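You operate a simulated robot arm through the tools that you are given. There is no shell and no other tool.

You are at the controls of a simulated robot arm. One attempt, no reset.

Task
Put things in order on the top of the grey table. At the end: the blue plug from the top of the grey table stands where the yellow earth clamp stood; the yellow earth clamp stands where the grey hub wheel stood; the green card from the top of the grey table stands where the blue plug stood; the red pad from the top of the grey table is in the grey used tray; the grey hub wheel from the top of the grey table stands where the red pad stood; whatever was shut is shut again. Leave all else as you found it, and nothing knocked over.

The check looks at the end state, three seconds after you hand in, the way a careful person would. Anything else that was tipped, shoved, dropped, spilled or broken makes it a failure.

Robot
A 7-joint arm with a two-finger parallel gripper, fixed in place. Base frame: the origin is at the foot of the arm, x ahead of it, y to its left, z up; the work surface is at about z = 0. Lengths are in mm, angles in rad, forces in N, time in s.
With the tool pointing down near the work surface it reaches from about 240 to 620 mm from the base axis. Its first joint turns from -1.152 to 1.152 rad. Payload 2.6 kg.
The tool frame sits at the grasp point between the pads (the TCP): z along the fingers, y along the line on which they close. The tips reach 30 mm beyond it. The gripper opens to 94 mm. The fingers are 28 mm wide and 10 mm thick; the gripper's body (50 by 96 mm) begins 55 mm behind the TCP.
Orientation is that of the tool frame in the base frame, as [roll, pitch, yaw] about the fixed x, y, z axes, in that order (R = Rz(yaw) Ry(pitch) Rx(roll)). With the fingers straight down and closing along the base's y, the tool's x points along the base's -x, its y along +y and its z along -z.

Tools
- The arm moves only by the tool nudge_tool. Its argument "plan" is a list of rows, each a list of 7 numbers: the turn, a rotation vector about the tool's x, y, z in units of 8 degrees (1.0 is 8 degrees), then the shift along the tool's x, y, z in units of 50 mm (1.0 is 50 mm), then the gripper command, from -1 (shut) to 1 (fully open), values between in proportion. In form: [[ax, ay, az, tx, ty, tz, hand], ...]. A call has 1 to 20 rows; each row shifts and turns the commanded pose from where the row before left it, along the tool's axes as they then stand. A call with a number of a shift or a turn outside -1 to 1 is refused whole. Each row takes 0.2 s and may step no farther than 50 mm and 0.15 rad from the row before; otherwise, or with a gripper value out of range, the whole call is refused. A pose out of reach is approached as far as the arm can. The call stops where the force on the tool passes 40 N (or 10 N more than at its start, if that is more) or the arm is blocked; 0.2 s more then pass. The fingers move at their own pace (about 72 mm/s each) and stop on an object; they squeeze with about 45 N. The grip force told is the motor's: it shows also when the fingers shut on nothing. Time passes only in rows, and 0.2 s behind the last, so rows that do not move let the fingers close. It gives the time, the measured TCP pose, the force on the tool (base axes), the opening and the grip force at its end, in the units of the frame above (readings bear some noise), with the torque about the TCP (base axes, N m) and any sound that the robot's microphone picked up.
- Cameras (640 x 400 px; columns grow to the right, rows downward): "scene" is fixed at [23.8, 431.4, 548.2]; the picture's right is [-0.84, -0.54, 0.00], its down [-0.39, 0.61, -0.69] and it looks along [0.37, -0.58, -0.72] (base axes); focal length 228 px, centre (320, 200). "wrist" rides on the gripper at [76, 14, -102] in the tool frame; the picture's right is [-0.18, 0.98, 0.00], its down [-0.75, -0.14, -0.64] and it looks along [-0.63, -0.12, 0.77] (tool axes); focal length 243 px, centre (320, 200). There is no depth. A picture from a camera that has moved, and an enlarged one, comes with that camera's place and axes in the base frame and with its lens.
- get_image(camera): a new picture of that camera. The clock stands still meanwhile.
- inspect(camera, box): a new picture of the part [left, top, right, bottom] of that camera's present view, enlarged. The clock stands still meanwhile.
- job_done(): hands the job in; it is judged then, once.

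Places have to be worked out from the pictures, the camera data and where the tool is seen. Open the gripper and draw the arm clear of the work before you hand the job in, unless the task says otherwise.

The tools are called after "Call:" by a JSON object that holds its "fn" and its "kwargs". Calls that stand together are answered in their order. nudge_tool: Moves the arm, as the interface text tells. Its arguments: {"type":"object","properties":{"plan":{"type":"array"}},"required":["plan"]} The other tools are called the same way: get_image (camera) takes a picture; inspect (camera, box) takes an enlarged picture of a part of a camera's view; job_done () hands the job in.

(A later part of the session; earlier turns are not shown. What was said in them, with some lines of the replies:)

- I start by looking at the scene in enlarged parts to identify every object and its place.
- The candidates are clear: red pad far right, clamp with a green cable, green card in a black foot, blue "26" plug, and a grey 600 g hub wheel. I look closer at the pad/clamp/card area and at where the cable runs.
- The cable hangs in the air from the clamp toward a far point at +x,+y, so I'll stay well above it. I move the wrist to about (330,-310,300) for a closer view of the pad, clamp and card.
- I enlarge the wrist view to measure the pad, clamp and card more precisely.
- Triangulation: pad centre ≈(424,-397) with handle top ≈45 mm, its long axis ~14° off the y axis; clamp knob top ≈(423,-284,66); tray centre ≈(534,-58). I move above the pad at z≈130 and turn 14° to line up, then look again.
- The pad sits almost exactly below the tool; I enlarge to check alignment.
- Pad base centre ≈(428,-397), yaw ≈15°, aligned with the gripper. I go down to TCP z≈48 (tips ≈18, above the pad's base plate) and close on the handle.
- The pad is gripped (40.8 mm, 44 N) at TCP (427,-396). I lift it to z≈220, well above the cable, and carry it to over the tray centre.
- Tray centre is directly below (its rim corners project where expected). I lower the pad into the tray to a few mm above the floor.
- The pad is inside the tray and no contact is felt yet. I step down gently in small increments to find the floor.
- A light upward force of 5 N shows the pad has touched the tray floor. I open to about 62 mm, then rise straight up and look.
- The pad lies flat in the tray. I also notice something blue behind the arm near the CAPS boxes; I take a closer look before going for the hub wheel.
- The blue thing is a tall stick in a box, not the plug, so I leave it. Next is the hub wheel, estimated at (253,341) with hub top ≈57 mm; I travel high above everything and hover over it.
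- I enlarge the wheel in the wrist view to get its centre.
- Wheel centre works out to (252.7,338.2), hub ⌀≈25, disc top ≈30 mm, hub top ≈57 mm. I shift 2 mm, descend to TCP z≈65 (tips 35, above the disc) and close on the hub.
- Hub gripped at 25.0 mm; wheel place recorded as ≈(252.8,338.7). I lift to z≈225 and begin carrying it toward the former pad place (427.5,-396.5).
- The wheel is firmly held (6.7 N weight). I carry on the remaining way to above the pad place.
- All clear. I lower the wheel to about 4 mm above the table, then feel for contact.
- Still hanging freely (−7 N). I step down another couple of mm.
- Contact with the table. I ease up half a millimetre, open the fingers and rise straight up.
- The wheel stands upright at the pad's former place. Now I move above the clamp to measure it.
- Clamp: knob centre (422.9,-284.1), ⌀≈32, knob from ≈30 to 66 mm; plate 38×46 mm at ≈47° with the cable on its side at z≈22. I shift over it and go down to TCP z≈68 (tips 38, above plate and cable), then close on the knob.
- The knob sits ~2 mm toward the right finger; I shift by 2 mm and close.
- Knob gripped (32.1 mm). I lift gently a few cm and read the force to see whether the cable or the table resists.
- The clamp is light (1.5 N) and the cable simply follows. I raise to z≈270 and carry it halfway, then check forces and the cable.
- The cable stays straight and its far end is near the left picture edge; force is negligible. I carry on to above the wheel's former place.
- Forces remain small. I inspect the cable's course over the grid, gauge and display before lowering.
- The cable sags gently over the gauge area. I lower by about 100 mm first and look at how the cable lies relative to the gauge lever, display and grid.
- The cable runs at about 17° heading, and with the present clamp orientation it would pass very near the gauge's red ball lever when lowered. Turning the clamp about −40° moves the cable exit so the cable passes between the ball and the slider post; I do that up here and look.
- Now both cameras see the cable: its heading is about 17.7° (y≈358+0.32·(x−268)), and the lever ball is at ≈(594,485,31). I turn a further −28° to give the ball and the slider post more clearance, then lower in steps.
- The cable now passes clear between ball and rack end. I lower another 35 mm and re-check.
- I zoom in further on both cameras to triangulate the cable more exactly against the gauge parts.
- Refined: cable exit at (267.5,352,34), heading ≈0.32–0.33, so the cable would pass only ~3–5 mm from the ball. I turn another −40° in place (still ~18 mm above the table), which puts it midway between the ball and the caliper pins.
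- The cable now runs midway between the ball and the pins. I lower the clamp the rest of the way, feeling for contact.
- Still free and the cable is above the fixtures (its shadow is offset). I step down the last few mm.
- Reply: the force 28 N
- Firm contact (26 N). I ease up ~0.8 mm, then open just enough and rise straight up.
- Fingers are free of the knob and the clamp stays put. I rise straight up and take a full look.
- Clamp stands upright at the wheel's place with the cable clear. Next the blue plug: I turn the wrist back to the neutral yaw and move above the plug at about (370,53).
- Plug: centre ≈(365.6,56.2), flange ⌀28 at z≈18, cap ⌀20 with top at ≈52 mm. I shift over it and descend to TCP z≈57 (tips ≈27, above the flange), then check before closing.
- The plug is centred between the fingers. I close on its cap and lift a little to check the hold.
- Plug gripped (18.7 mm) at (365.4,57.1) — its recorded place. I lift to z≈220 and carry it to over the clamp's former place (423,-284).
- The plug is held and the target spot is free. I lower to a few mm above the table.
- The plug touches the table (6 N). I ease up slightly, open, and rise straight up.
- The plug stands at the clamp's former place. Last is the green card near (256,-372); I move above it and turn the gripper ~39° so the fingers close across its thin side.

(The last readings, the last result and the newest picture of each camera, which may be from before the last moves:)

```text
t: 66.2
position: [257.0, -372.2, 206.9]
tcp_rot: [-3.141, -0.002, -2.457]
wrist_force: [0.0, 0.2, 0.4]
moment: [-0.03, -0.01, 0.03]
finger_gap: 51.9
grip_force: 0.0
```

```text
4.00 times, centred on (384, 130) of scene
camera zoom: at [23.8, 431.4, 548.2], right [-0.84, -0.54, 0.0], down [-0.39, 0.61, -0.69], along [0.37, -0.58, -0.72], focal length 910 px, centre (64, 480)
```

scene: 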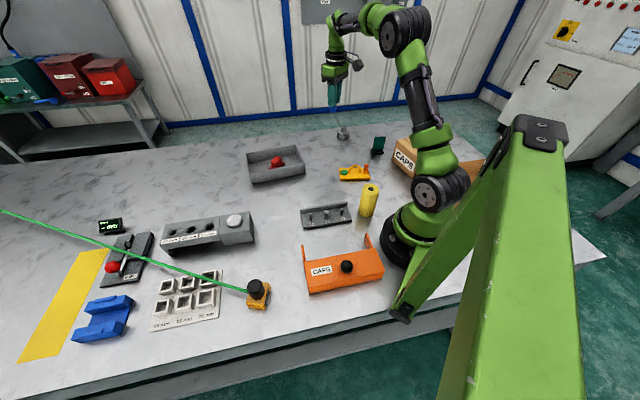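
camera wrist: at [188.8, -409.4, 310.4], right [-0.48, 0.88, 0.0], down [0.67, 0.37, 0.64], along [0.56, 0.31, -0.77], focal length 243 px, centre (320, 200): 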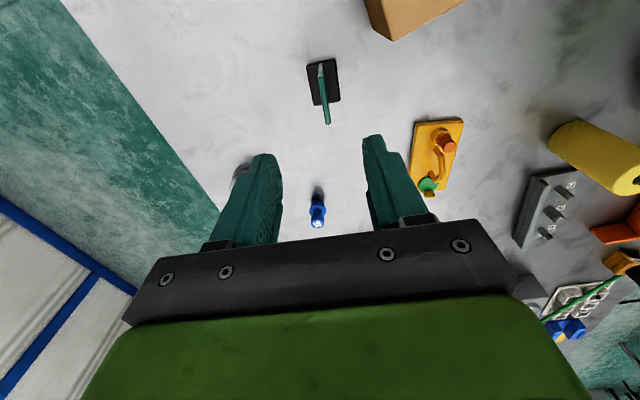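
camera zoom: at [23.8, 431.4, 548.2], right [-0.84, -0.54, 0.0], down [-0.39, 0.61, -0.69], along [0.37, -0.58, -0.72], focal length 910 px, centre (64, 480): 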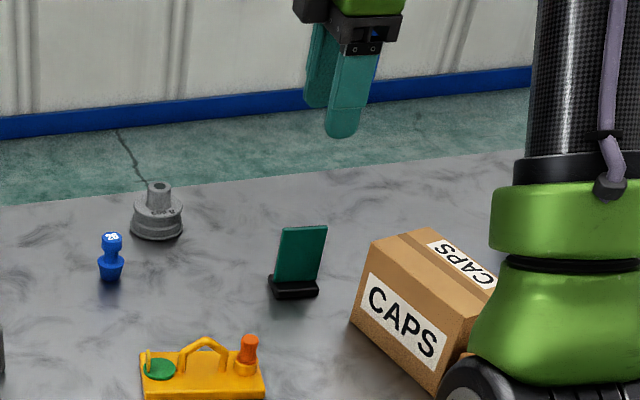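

Card: base 45×32 mm centred at (255.5,-368.5), yaw ≈39°, card ~5 mm thick with its top at ≈70 mm; the gripper is aligned. I shift 4 mm and go down to TCP z≈60, then check before closing.

Call:
{"fn": "nudge_tool", "kwargs": {"plan": [[0, 0, 0, -0.031, 0.07, 0.5, -0.1], [0, 0, 0, 0, 0, 0.8, -0.1], [0, 0, 0, 0, 0, 0.9, -0.1], [0, 0, 0, 0, 0, 0.7, -0.1], [0, 0, 0, 0, 0, 0, -0.1]]}}

Call:
{"fn": "get_image", "kwargs": {"camera": "wrist"}}

Call:
{"fn": "inspect", "kwargs": {"camera": "scene", "box": [320, 80, 448, 180]}}

```text
t: 67.4
position: [254.6, -368.9, 61.0]
tcp_rot: [3.141, 0.001, -2.461]
wrist_force: [-0.4, 0.5, -0.6]
moment: [0.01, -0.02, -0.04]
finger_gap: 42.5
grip_force: 0.1
```

```text
taken
camera wrist: at [187.7, -405.9, 164.8], right [-0.48, 0.88, 0.0], down [0.67, 0.37, 0.64], along [0.56, 0.31, -0.77], focal length 243 px, centre (320, 200)
```

wrist: 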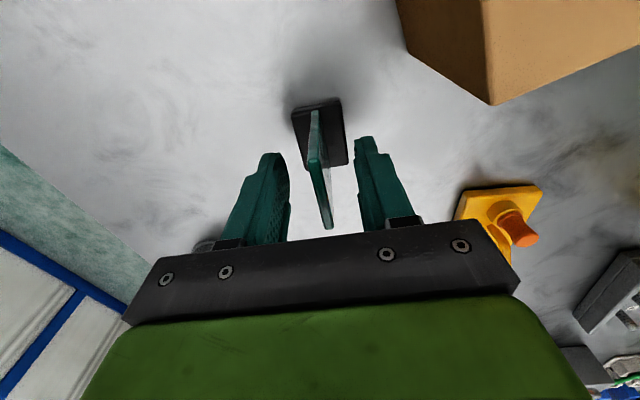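

```text
4.00 times, centred on (384, 130) of scene
camera zoom: at [23.8, 431.4, 548.2], right [-0.84, -0.54, 0.0], down [-0.39, 0.61, -0.69], along [0.37, -0.58, -0.72], focal length 910 px, centre (64, 480)
```

zoom: 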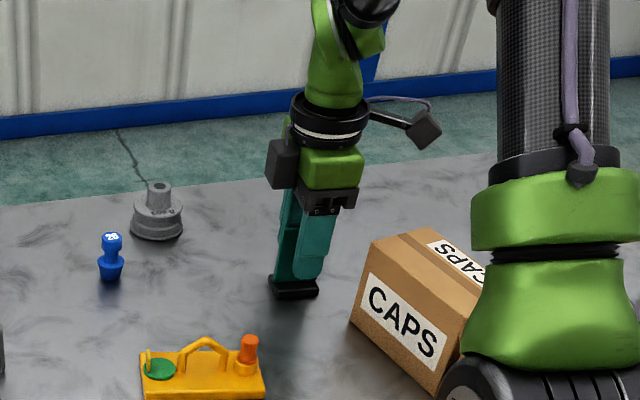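

The card is centred between the fingers. I close on it.

Call:
{"fn": "nudge_tool", "kwargs": {"plan": [[0, 0, 0, 0, 0, 0, -1], [0, 0, 0, 0, 0, 0, -1], [0, 0, 0, 0, 0, 0, -1], [0, 0, 0, 0, 0, 0, -1]]}}

Call:
{"fn": "get_image", "kwargs": {"camera": "wrist"}}

```text
t: 68.4
position: [255.6, -367.4, 61.7]
tcp_rot: [-3.141, 0.001, -2.459]
wrist_force: [-0.7, 0.3, -0.3]
moment: [-0.05, 0.06, -0.02]
finger_gap: 9.4
grip_force: 43.4
```

```text
taken
camera wrist: at [187.6, -405.9, 165.2], right [-0.48, 0.88, 0.0], down [0.67, 0.37, 0.64], along [0.56, 0.31, -0.77], focal length 243 px, centre (320, 200)
```

wrist: 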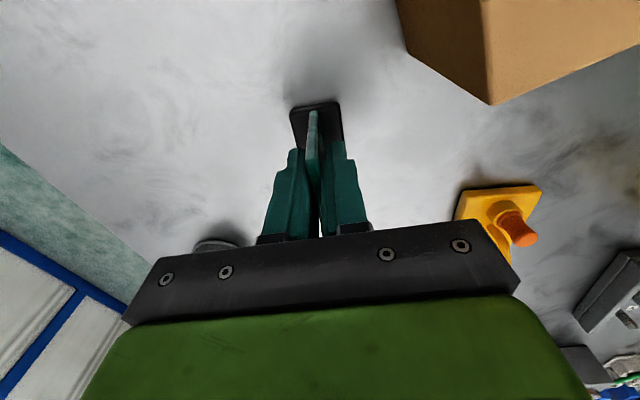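

Card gripped (43 N). I lift to z≈220 and carry it to above the plug's former place (365.5,57).

Call:
{"fn": "nudge_tool", "kwargs": {"plan": [[0, 0, 0, 0, 0, -0.3, -1], [0, 0, 0, 0, 0, -0.7, -1], [0, 0, 0, 0, 0, -0.8, -1], [0, 0, 0, 0, 0, -0.8, -1], [0, 0, 0, 0, 0, -0.6, -1], [0, 0, 0, -0.707, 0.521, 0, -1], [0, 0, 0, -0.707, 0.521, 0, -1], [0, 0, 0, -0.707, 0.521, 0, -1], [0, 0, 0, -0.707, 0.521, 0, -1], [0, 0, 0, -0.707, 0.521, 0, -1], [0, 0, 0, -0.707, 0.521, 0, -1], [0, 0, 0, -0.707, 0.521, 0, -1], [0, 0, 0, -0.707, 0.521, 0, -1], [0, 0, 0, -0.707, 0.521, 0, -1], [0, 0, 0, -0.707, 0.521, 0, -1], [0, 0, 0, 0, 0, 0, -1]]}}

Call:
{"fn": "get_image", "kwargs": {"camera": "wrist"}}

Call:
{"fn": "get_image", "kwargs": {"camera": "scene"}}

```text
t: 71.8
position: [365.6, 58.0, 221.5]
tcp_rot: [-3.14, 0.002, -2.459]
wrist_force: [0.8, 0.3, 0.2]
moment: [-0.01, 0.03, 0.02]
finger_gap: 9.8
grip_force: 43.2
```

```text
taken
camera wrist: at [298.8, 20.3, 324.9], right [-0.48, 0.88, 0.0], down [0.67, 0.37, 0.64], along [0.56, 0.31, -0.77], focal length 243 px, centre (320, 200)
```

wrist: 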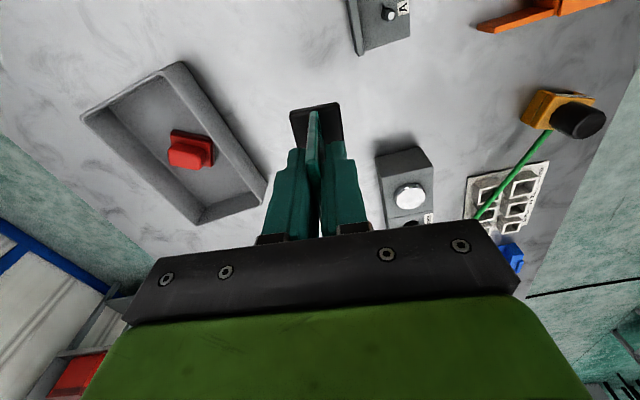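

```text
taken
```

scene: 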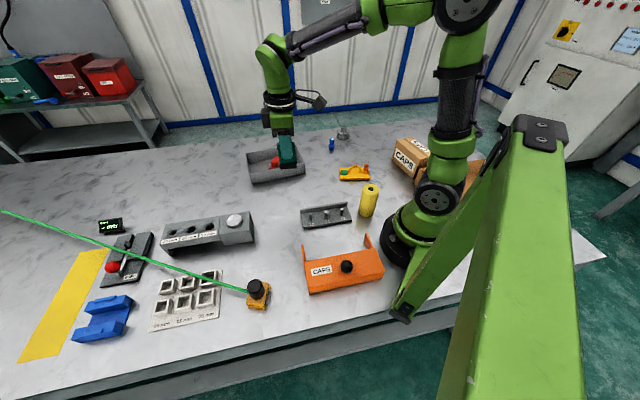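

The card is over the plug's place. I lower to about 4 mm above the table.

Call:
{"fn": "nudge_tool", "kwargs": {"plan": [[0, 0, 0, 0, 0, 0.6, -1], [0, 0, 0, 0, 0, 0.8, -1], [0, 0, 0, 0, 0, 0.8, -1], [0, 0, 0, 0, 0, 0.6, -1], [0, 0, 0, 0, 0, 0.3, -1], [0, 0, 0, 0, 0, 0, -1]]}}

Call:
{"fn": "inspect", "kwargs": {"camera": "scene", "box": [230, 130, 390, 250]}}

Call:
{"fn": "get_image", "kwargs": {"camera": "wrist"}}

```text
t: 73.2
position: [366.1, 57.9, 66.3]
tcp_rot: [-3.141, 0.0, -2.46]
wrist_force: [0.2, 0.8, -2.0]
moment: [-0.03, 0.02, -0.01]
finger_gap: 9.6
grip_force: 43.4
```

```text
3.33 times, centred on (310, 190) of scene
camera zoom: at [23.8, 431.4, 548.2], right [-0.84, -0.54, 0.0], down [-0.39, 0.61, -0.69], along [0.37, -0.58, -0.72], focal length 758 px, centre (353, 233)
```

zoom: 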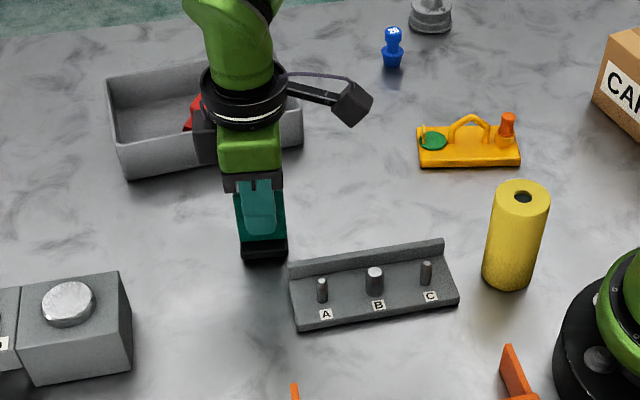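

```text
taken
camera wrist: at [298.2, 20.7, 170.6], right [-0.48, 0.88, 0.0], down [0.67, 0.37, 0.64], along [0.56, 0.31, -0.77], focal length 243 px, centre (320, 200)
```

wrist: 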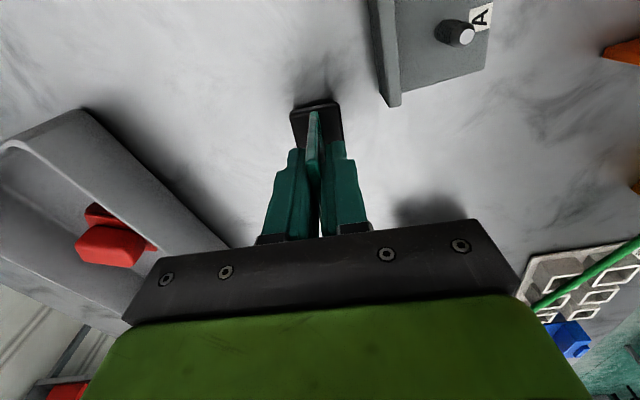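

There is clear room to the peg rack. I step down to contact.

Call:
{"fn": "nudge_tool", "kwargs": {"plan": [[0, 0, 0, 0, 0, 0.04, -1], [0, 0, 0, 0, 0, 0.04, -1], [0, 0, 0, 0, 0, 0, -1]]}}

```text
t: 74.0
position: [365.5, 57.4, 63.0]
tcp_rot: [3.141, 0.0, -2.46]
wrist_force: [0.4, -0.5, -0.9]
moment: [0.0, -0.02, 0.0]
finger_gap: 9.6
grip_force: 43.4
```

Call:
{"fn": "nudge_tool", "kwargs": {"plan": [[0, 0, 0, 0, 0, 0.02, -1], [0, 0, 0, 0, 0, 0.02, -1], [0, 0, 0, 0, 0, 0, -1]]}}

```text
t: 74.8
position: [366.2, 57.4, 60.8]
tcp_rot: [-3.141, 0.0, -2.46]
wrist_force: [-1.2, 0.9, 0.5]
moment: [-0.02, -0.02, 0.02]
finger_gap: 9.7
grip_force: 43.1
```

Call:
{"fn": "nudge_tool", "kwargs": {"plan": [[0, 0, 0, 0, 0, 0.016, -1], [0, 0, 0, 0, 0, 0, -1]]}}

```text
t: 75.4
position: [365.8, 57.3, 61.9]
tcp_rot: [-3.139, 0.001, -2.46]
wrist_force: [-5.8, -1.5, 19.8]
moment: [-0.21, 0.27, -0.01]
finger_gap: 9.5
grip_force: 43.2
```

Contact made (20 N). I ease up 0.6 mm, open modestly, and rise straight up.

Call:
{"fn": "nudge_tool", "kwargs": {"plan": [[0, 0, 0, 0, 0, -0.012, -1], [0, 0, 0, 0, 0, 0, -1], [0, 0, 0, 0, 0, 0, -0.6], [0, 0, 0, 0, 0, 0, -0.35], [0, 0, 0, 0, 0, 0, -0.35], [0, 0, 0, 0, 0, -0.3, -0.35], [0, 0, 0, 0, 0, -0.7, -0.35], [0, 0, 0, 0, 0, -0.9, -0.35], [0, 0, 0, 0, 0, -0.9, -0.35], [0, 0, 0, 0, 0, 0, -0.35]]}}

Call:
{"fn": "get_image", "kwargs": {"camera": "wrist"}}

Call:
{"fn": "inspect", "kwargs": {"camera": "scene", "box": [230, 130, 390, 250]}}

```text
t: 77.6
position: [365.8, 58.2, 201.9]
tcp_rot: [3.141, -0.001, -2.459]
wrist_force: [0.7, -0.6, 0.0]
moment: [-0.01, -0.02, -0.01]
finger_gap: 30.5
grip_force: 0.1
```

```text
taken
camera wrist: at [297.3, 20.6, 305.3], right [-0.48, 0.88, 0.0], down [0.67, 0.37, 0.64], along [0.56, 0.31, -0.77], focal length 243 px, centre (320, 200)
```

wrist: 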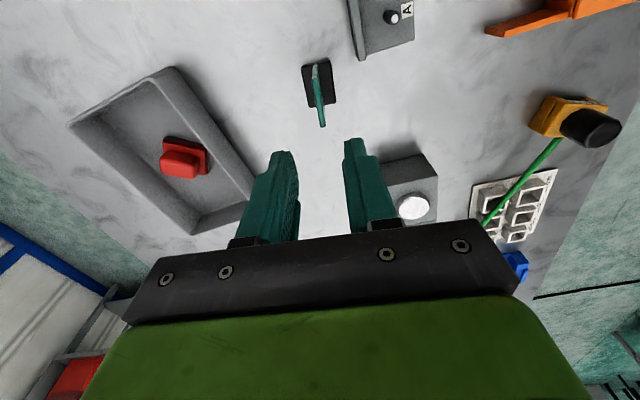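

```text
3.33 times, centred on (310, 190) of scene
camera zoom: at [23.7, 431.4, 548.2], right [-0.84, -0.54, 0.0], down [-0.39, 0.61, -0.69], along [0.37, -0.58, -0.72], focal length 758 px, centre (353, 233)
```

zoom: 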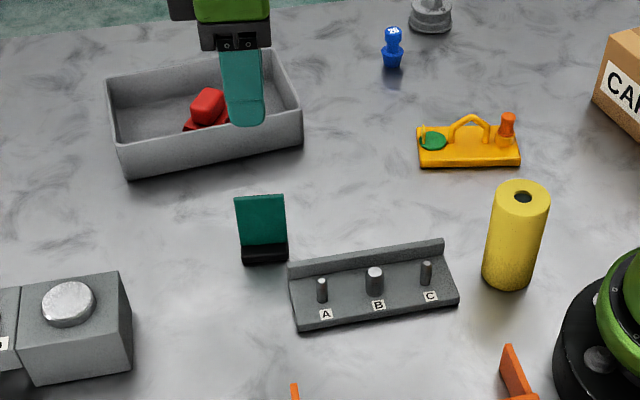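

The card stands at the plug's place. I raise the arm and return it to the neutral, clear pose, then check everything once more.

Call:
{"fn": "nudge_tool", "kwargs": {"plan": [[0, 0, 0, 0, 0, -0.8, 0.2], [0, 0, 0, 0, 0, -0.8, 0.5], [0, 0, 0, 0, 0, -0.8, 1], [0, 0, 0.98, 0, 0, 0, 1], [0, 0, 0.98, 0, 0, 0, 1], [0, 0, 0.98, 0, 0, 0, 1], [0, 0, 0.98, 0, 0, 0, 1], [0, 0, 0.97, 0, 0, 0, 1], [0, 0, 0, -0.58, 0, 0, 1], [0, 0, 0, -0.58, 0, 0, 1], [0, 0, 0, 0, 0, 0, 1]]}}

Call:
{"fn": "get_image", "kwargs": {"camera": "scene"}}

Call:
{"fn": "get_image", "kwargs": {"camera": "wrist"}}

Call:
{"fn": "inspect", "kwargs": {"camera": "scene", "box": [60, 200, 300, 350]}}

Call:
{"fn": "inspect", "kwargs": {"camera": "scene", "box": [230, 110, 430, 235]}}

```text
t: 80.0
position: [424.0, 58.5, 321.2]
tcp_rot: [-3.14, -0.001, -3.141]
wrist_force: [-0.3, 0.7, 0.5]
moment: [0.02, 0.01, 0.01]
finger_gap: 94.1
grip_force: 0.0
```

```text
taken
```

scene: 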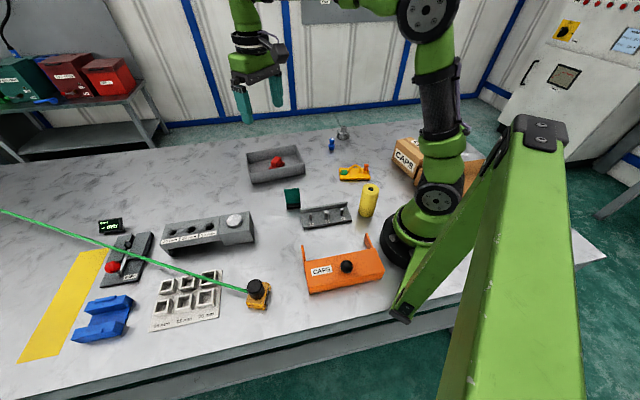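

```text
taken
camera wrist: at [348.4, 71.4, 423.9], right [0.18, 0.98, 0.0], down [0.75, -0.14, 0.64], along [0.63, -0.12, -0.77], focal length 243 px, centre (320, 200)
```

wrist: 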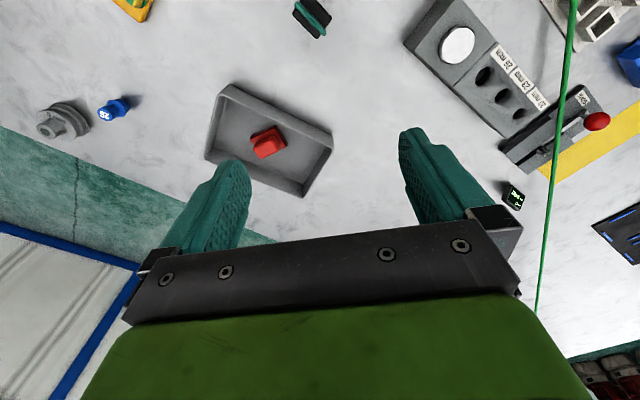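

```text
2.67 times, centred on (180, 275) of scene
camera zoom: at [23.8, 431.4, 548.2], right [-0.84, -0.54, 0.0], down [-0.39, 0.61, -0.69], along [0.37, -0.58, -0.72], focal length 607 px, centre (693, 0)
```

zoom: 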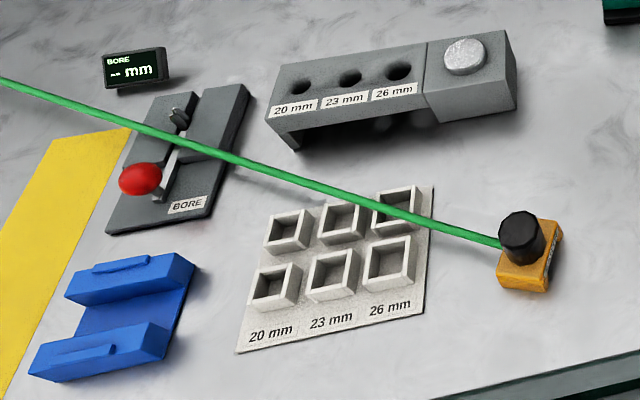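

```text
3.20 times, centred on (330, 172) of scene
camera zoom: at [23.8, 431.4, 548.2], right [-0.84, -0.54, 0.0], down [-0.39, 0.61, -0.69], along [0.37, -0.58, -0.72], focal length 728 px, centre (288, 288)
```

zoom: 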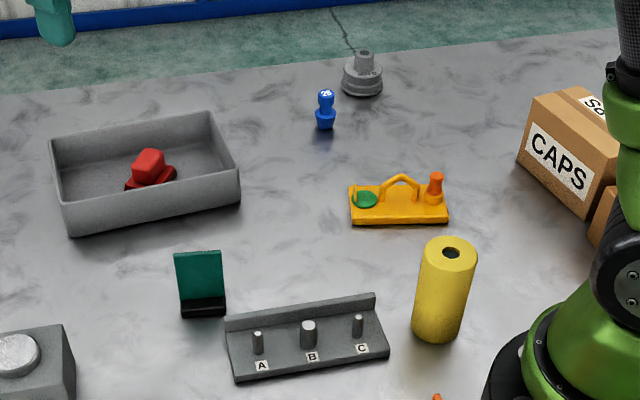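

Everything checks out. The pad is in the tray, the wheel is on the pad's place, the plug on the clamp's place, the card on the plug's place, and the clamp on the wheel's place with its cable clear of the gauge. Nothing else has moved, nothing was opened, and the gripper is open and clear, so I hand in.

Call:
{"fn": "job_done", "kwargs": {}}

```text
The job is handed in.
```

I made all five moves and handed the job in. The result of the check has not come back to me.

| Item | Now stands | Placed at (x, y), mm |
|---|---|---|
| Red pad | in the grey used tray | about (534, -58) |
| Grey hub wheel ("600 g") | where the red pad stood | about (429, -397) |
| Yellow earth clamp | where the hub wheel stood | about (253, 338) |
| Blue plug ("26") | where the earth clamp stood | about (422, -284) |
| Green card | where the blue plug stood | about (366, 57) |

- **Upright:** In the last pictures everything stands upright, and the other objects on the table look as they did at the start.
- **Identification:** I took the grey "600 g" disc with a hub to be the hub wheel. I took the yellow piece with the black knob and green cable to be the earth clamp.
- **Clamp and cable:** I turned the clamp about 108° from its first orientation. Its green cable now runs over the socket grid and the bore gauge, between the red ball and the caliper pins, and looks clear of both.
- **Shut things:** I opened nothing, so there was nothing to shut again.
- **Arm:** The gripper is open and back near its starting pose, clear of the table.
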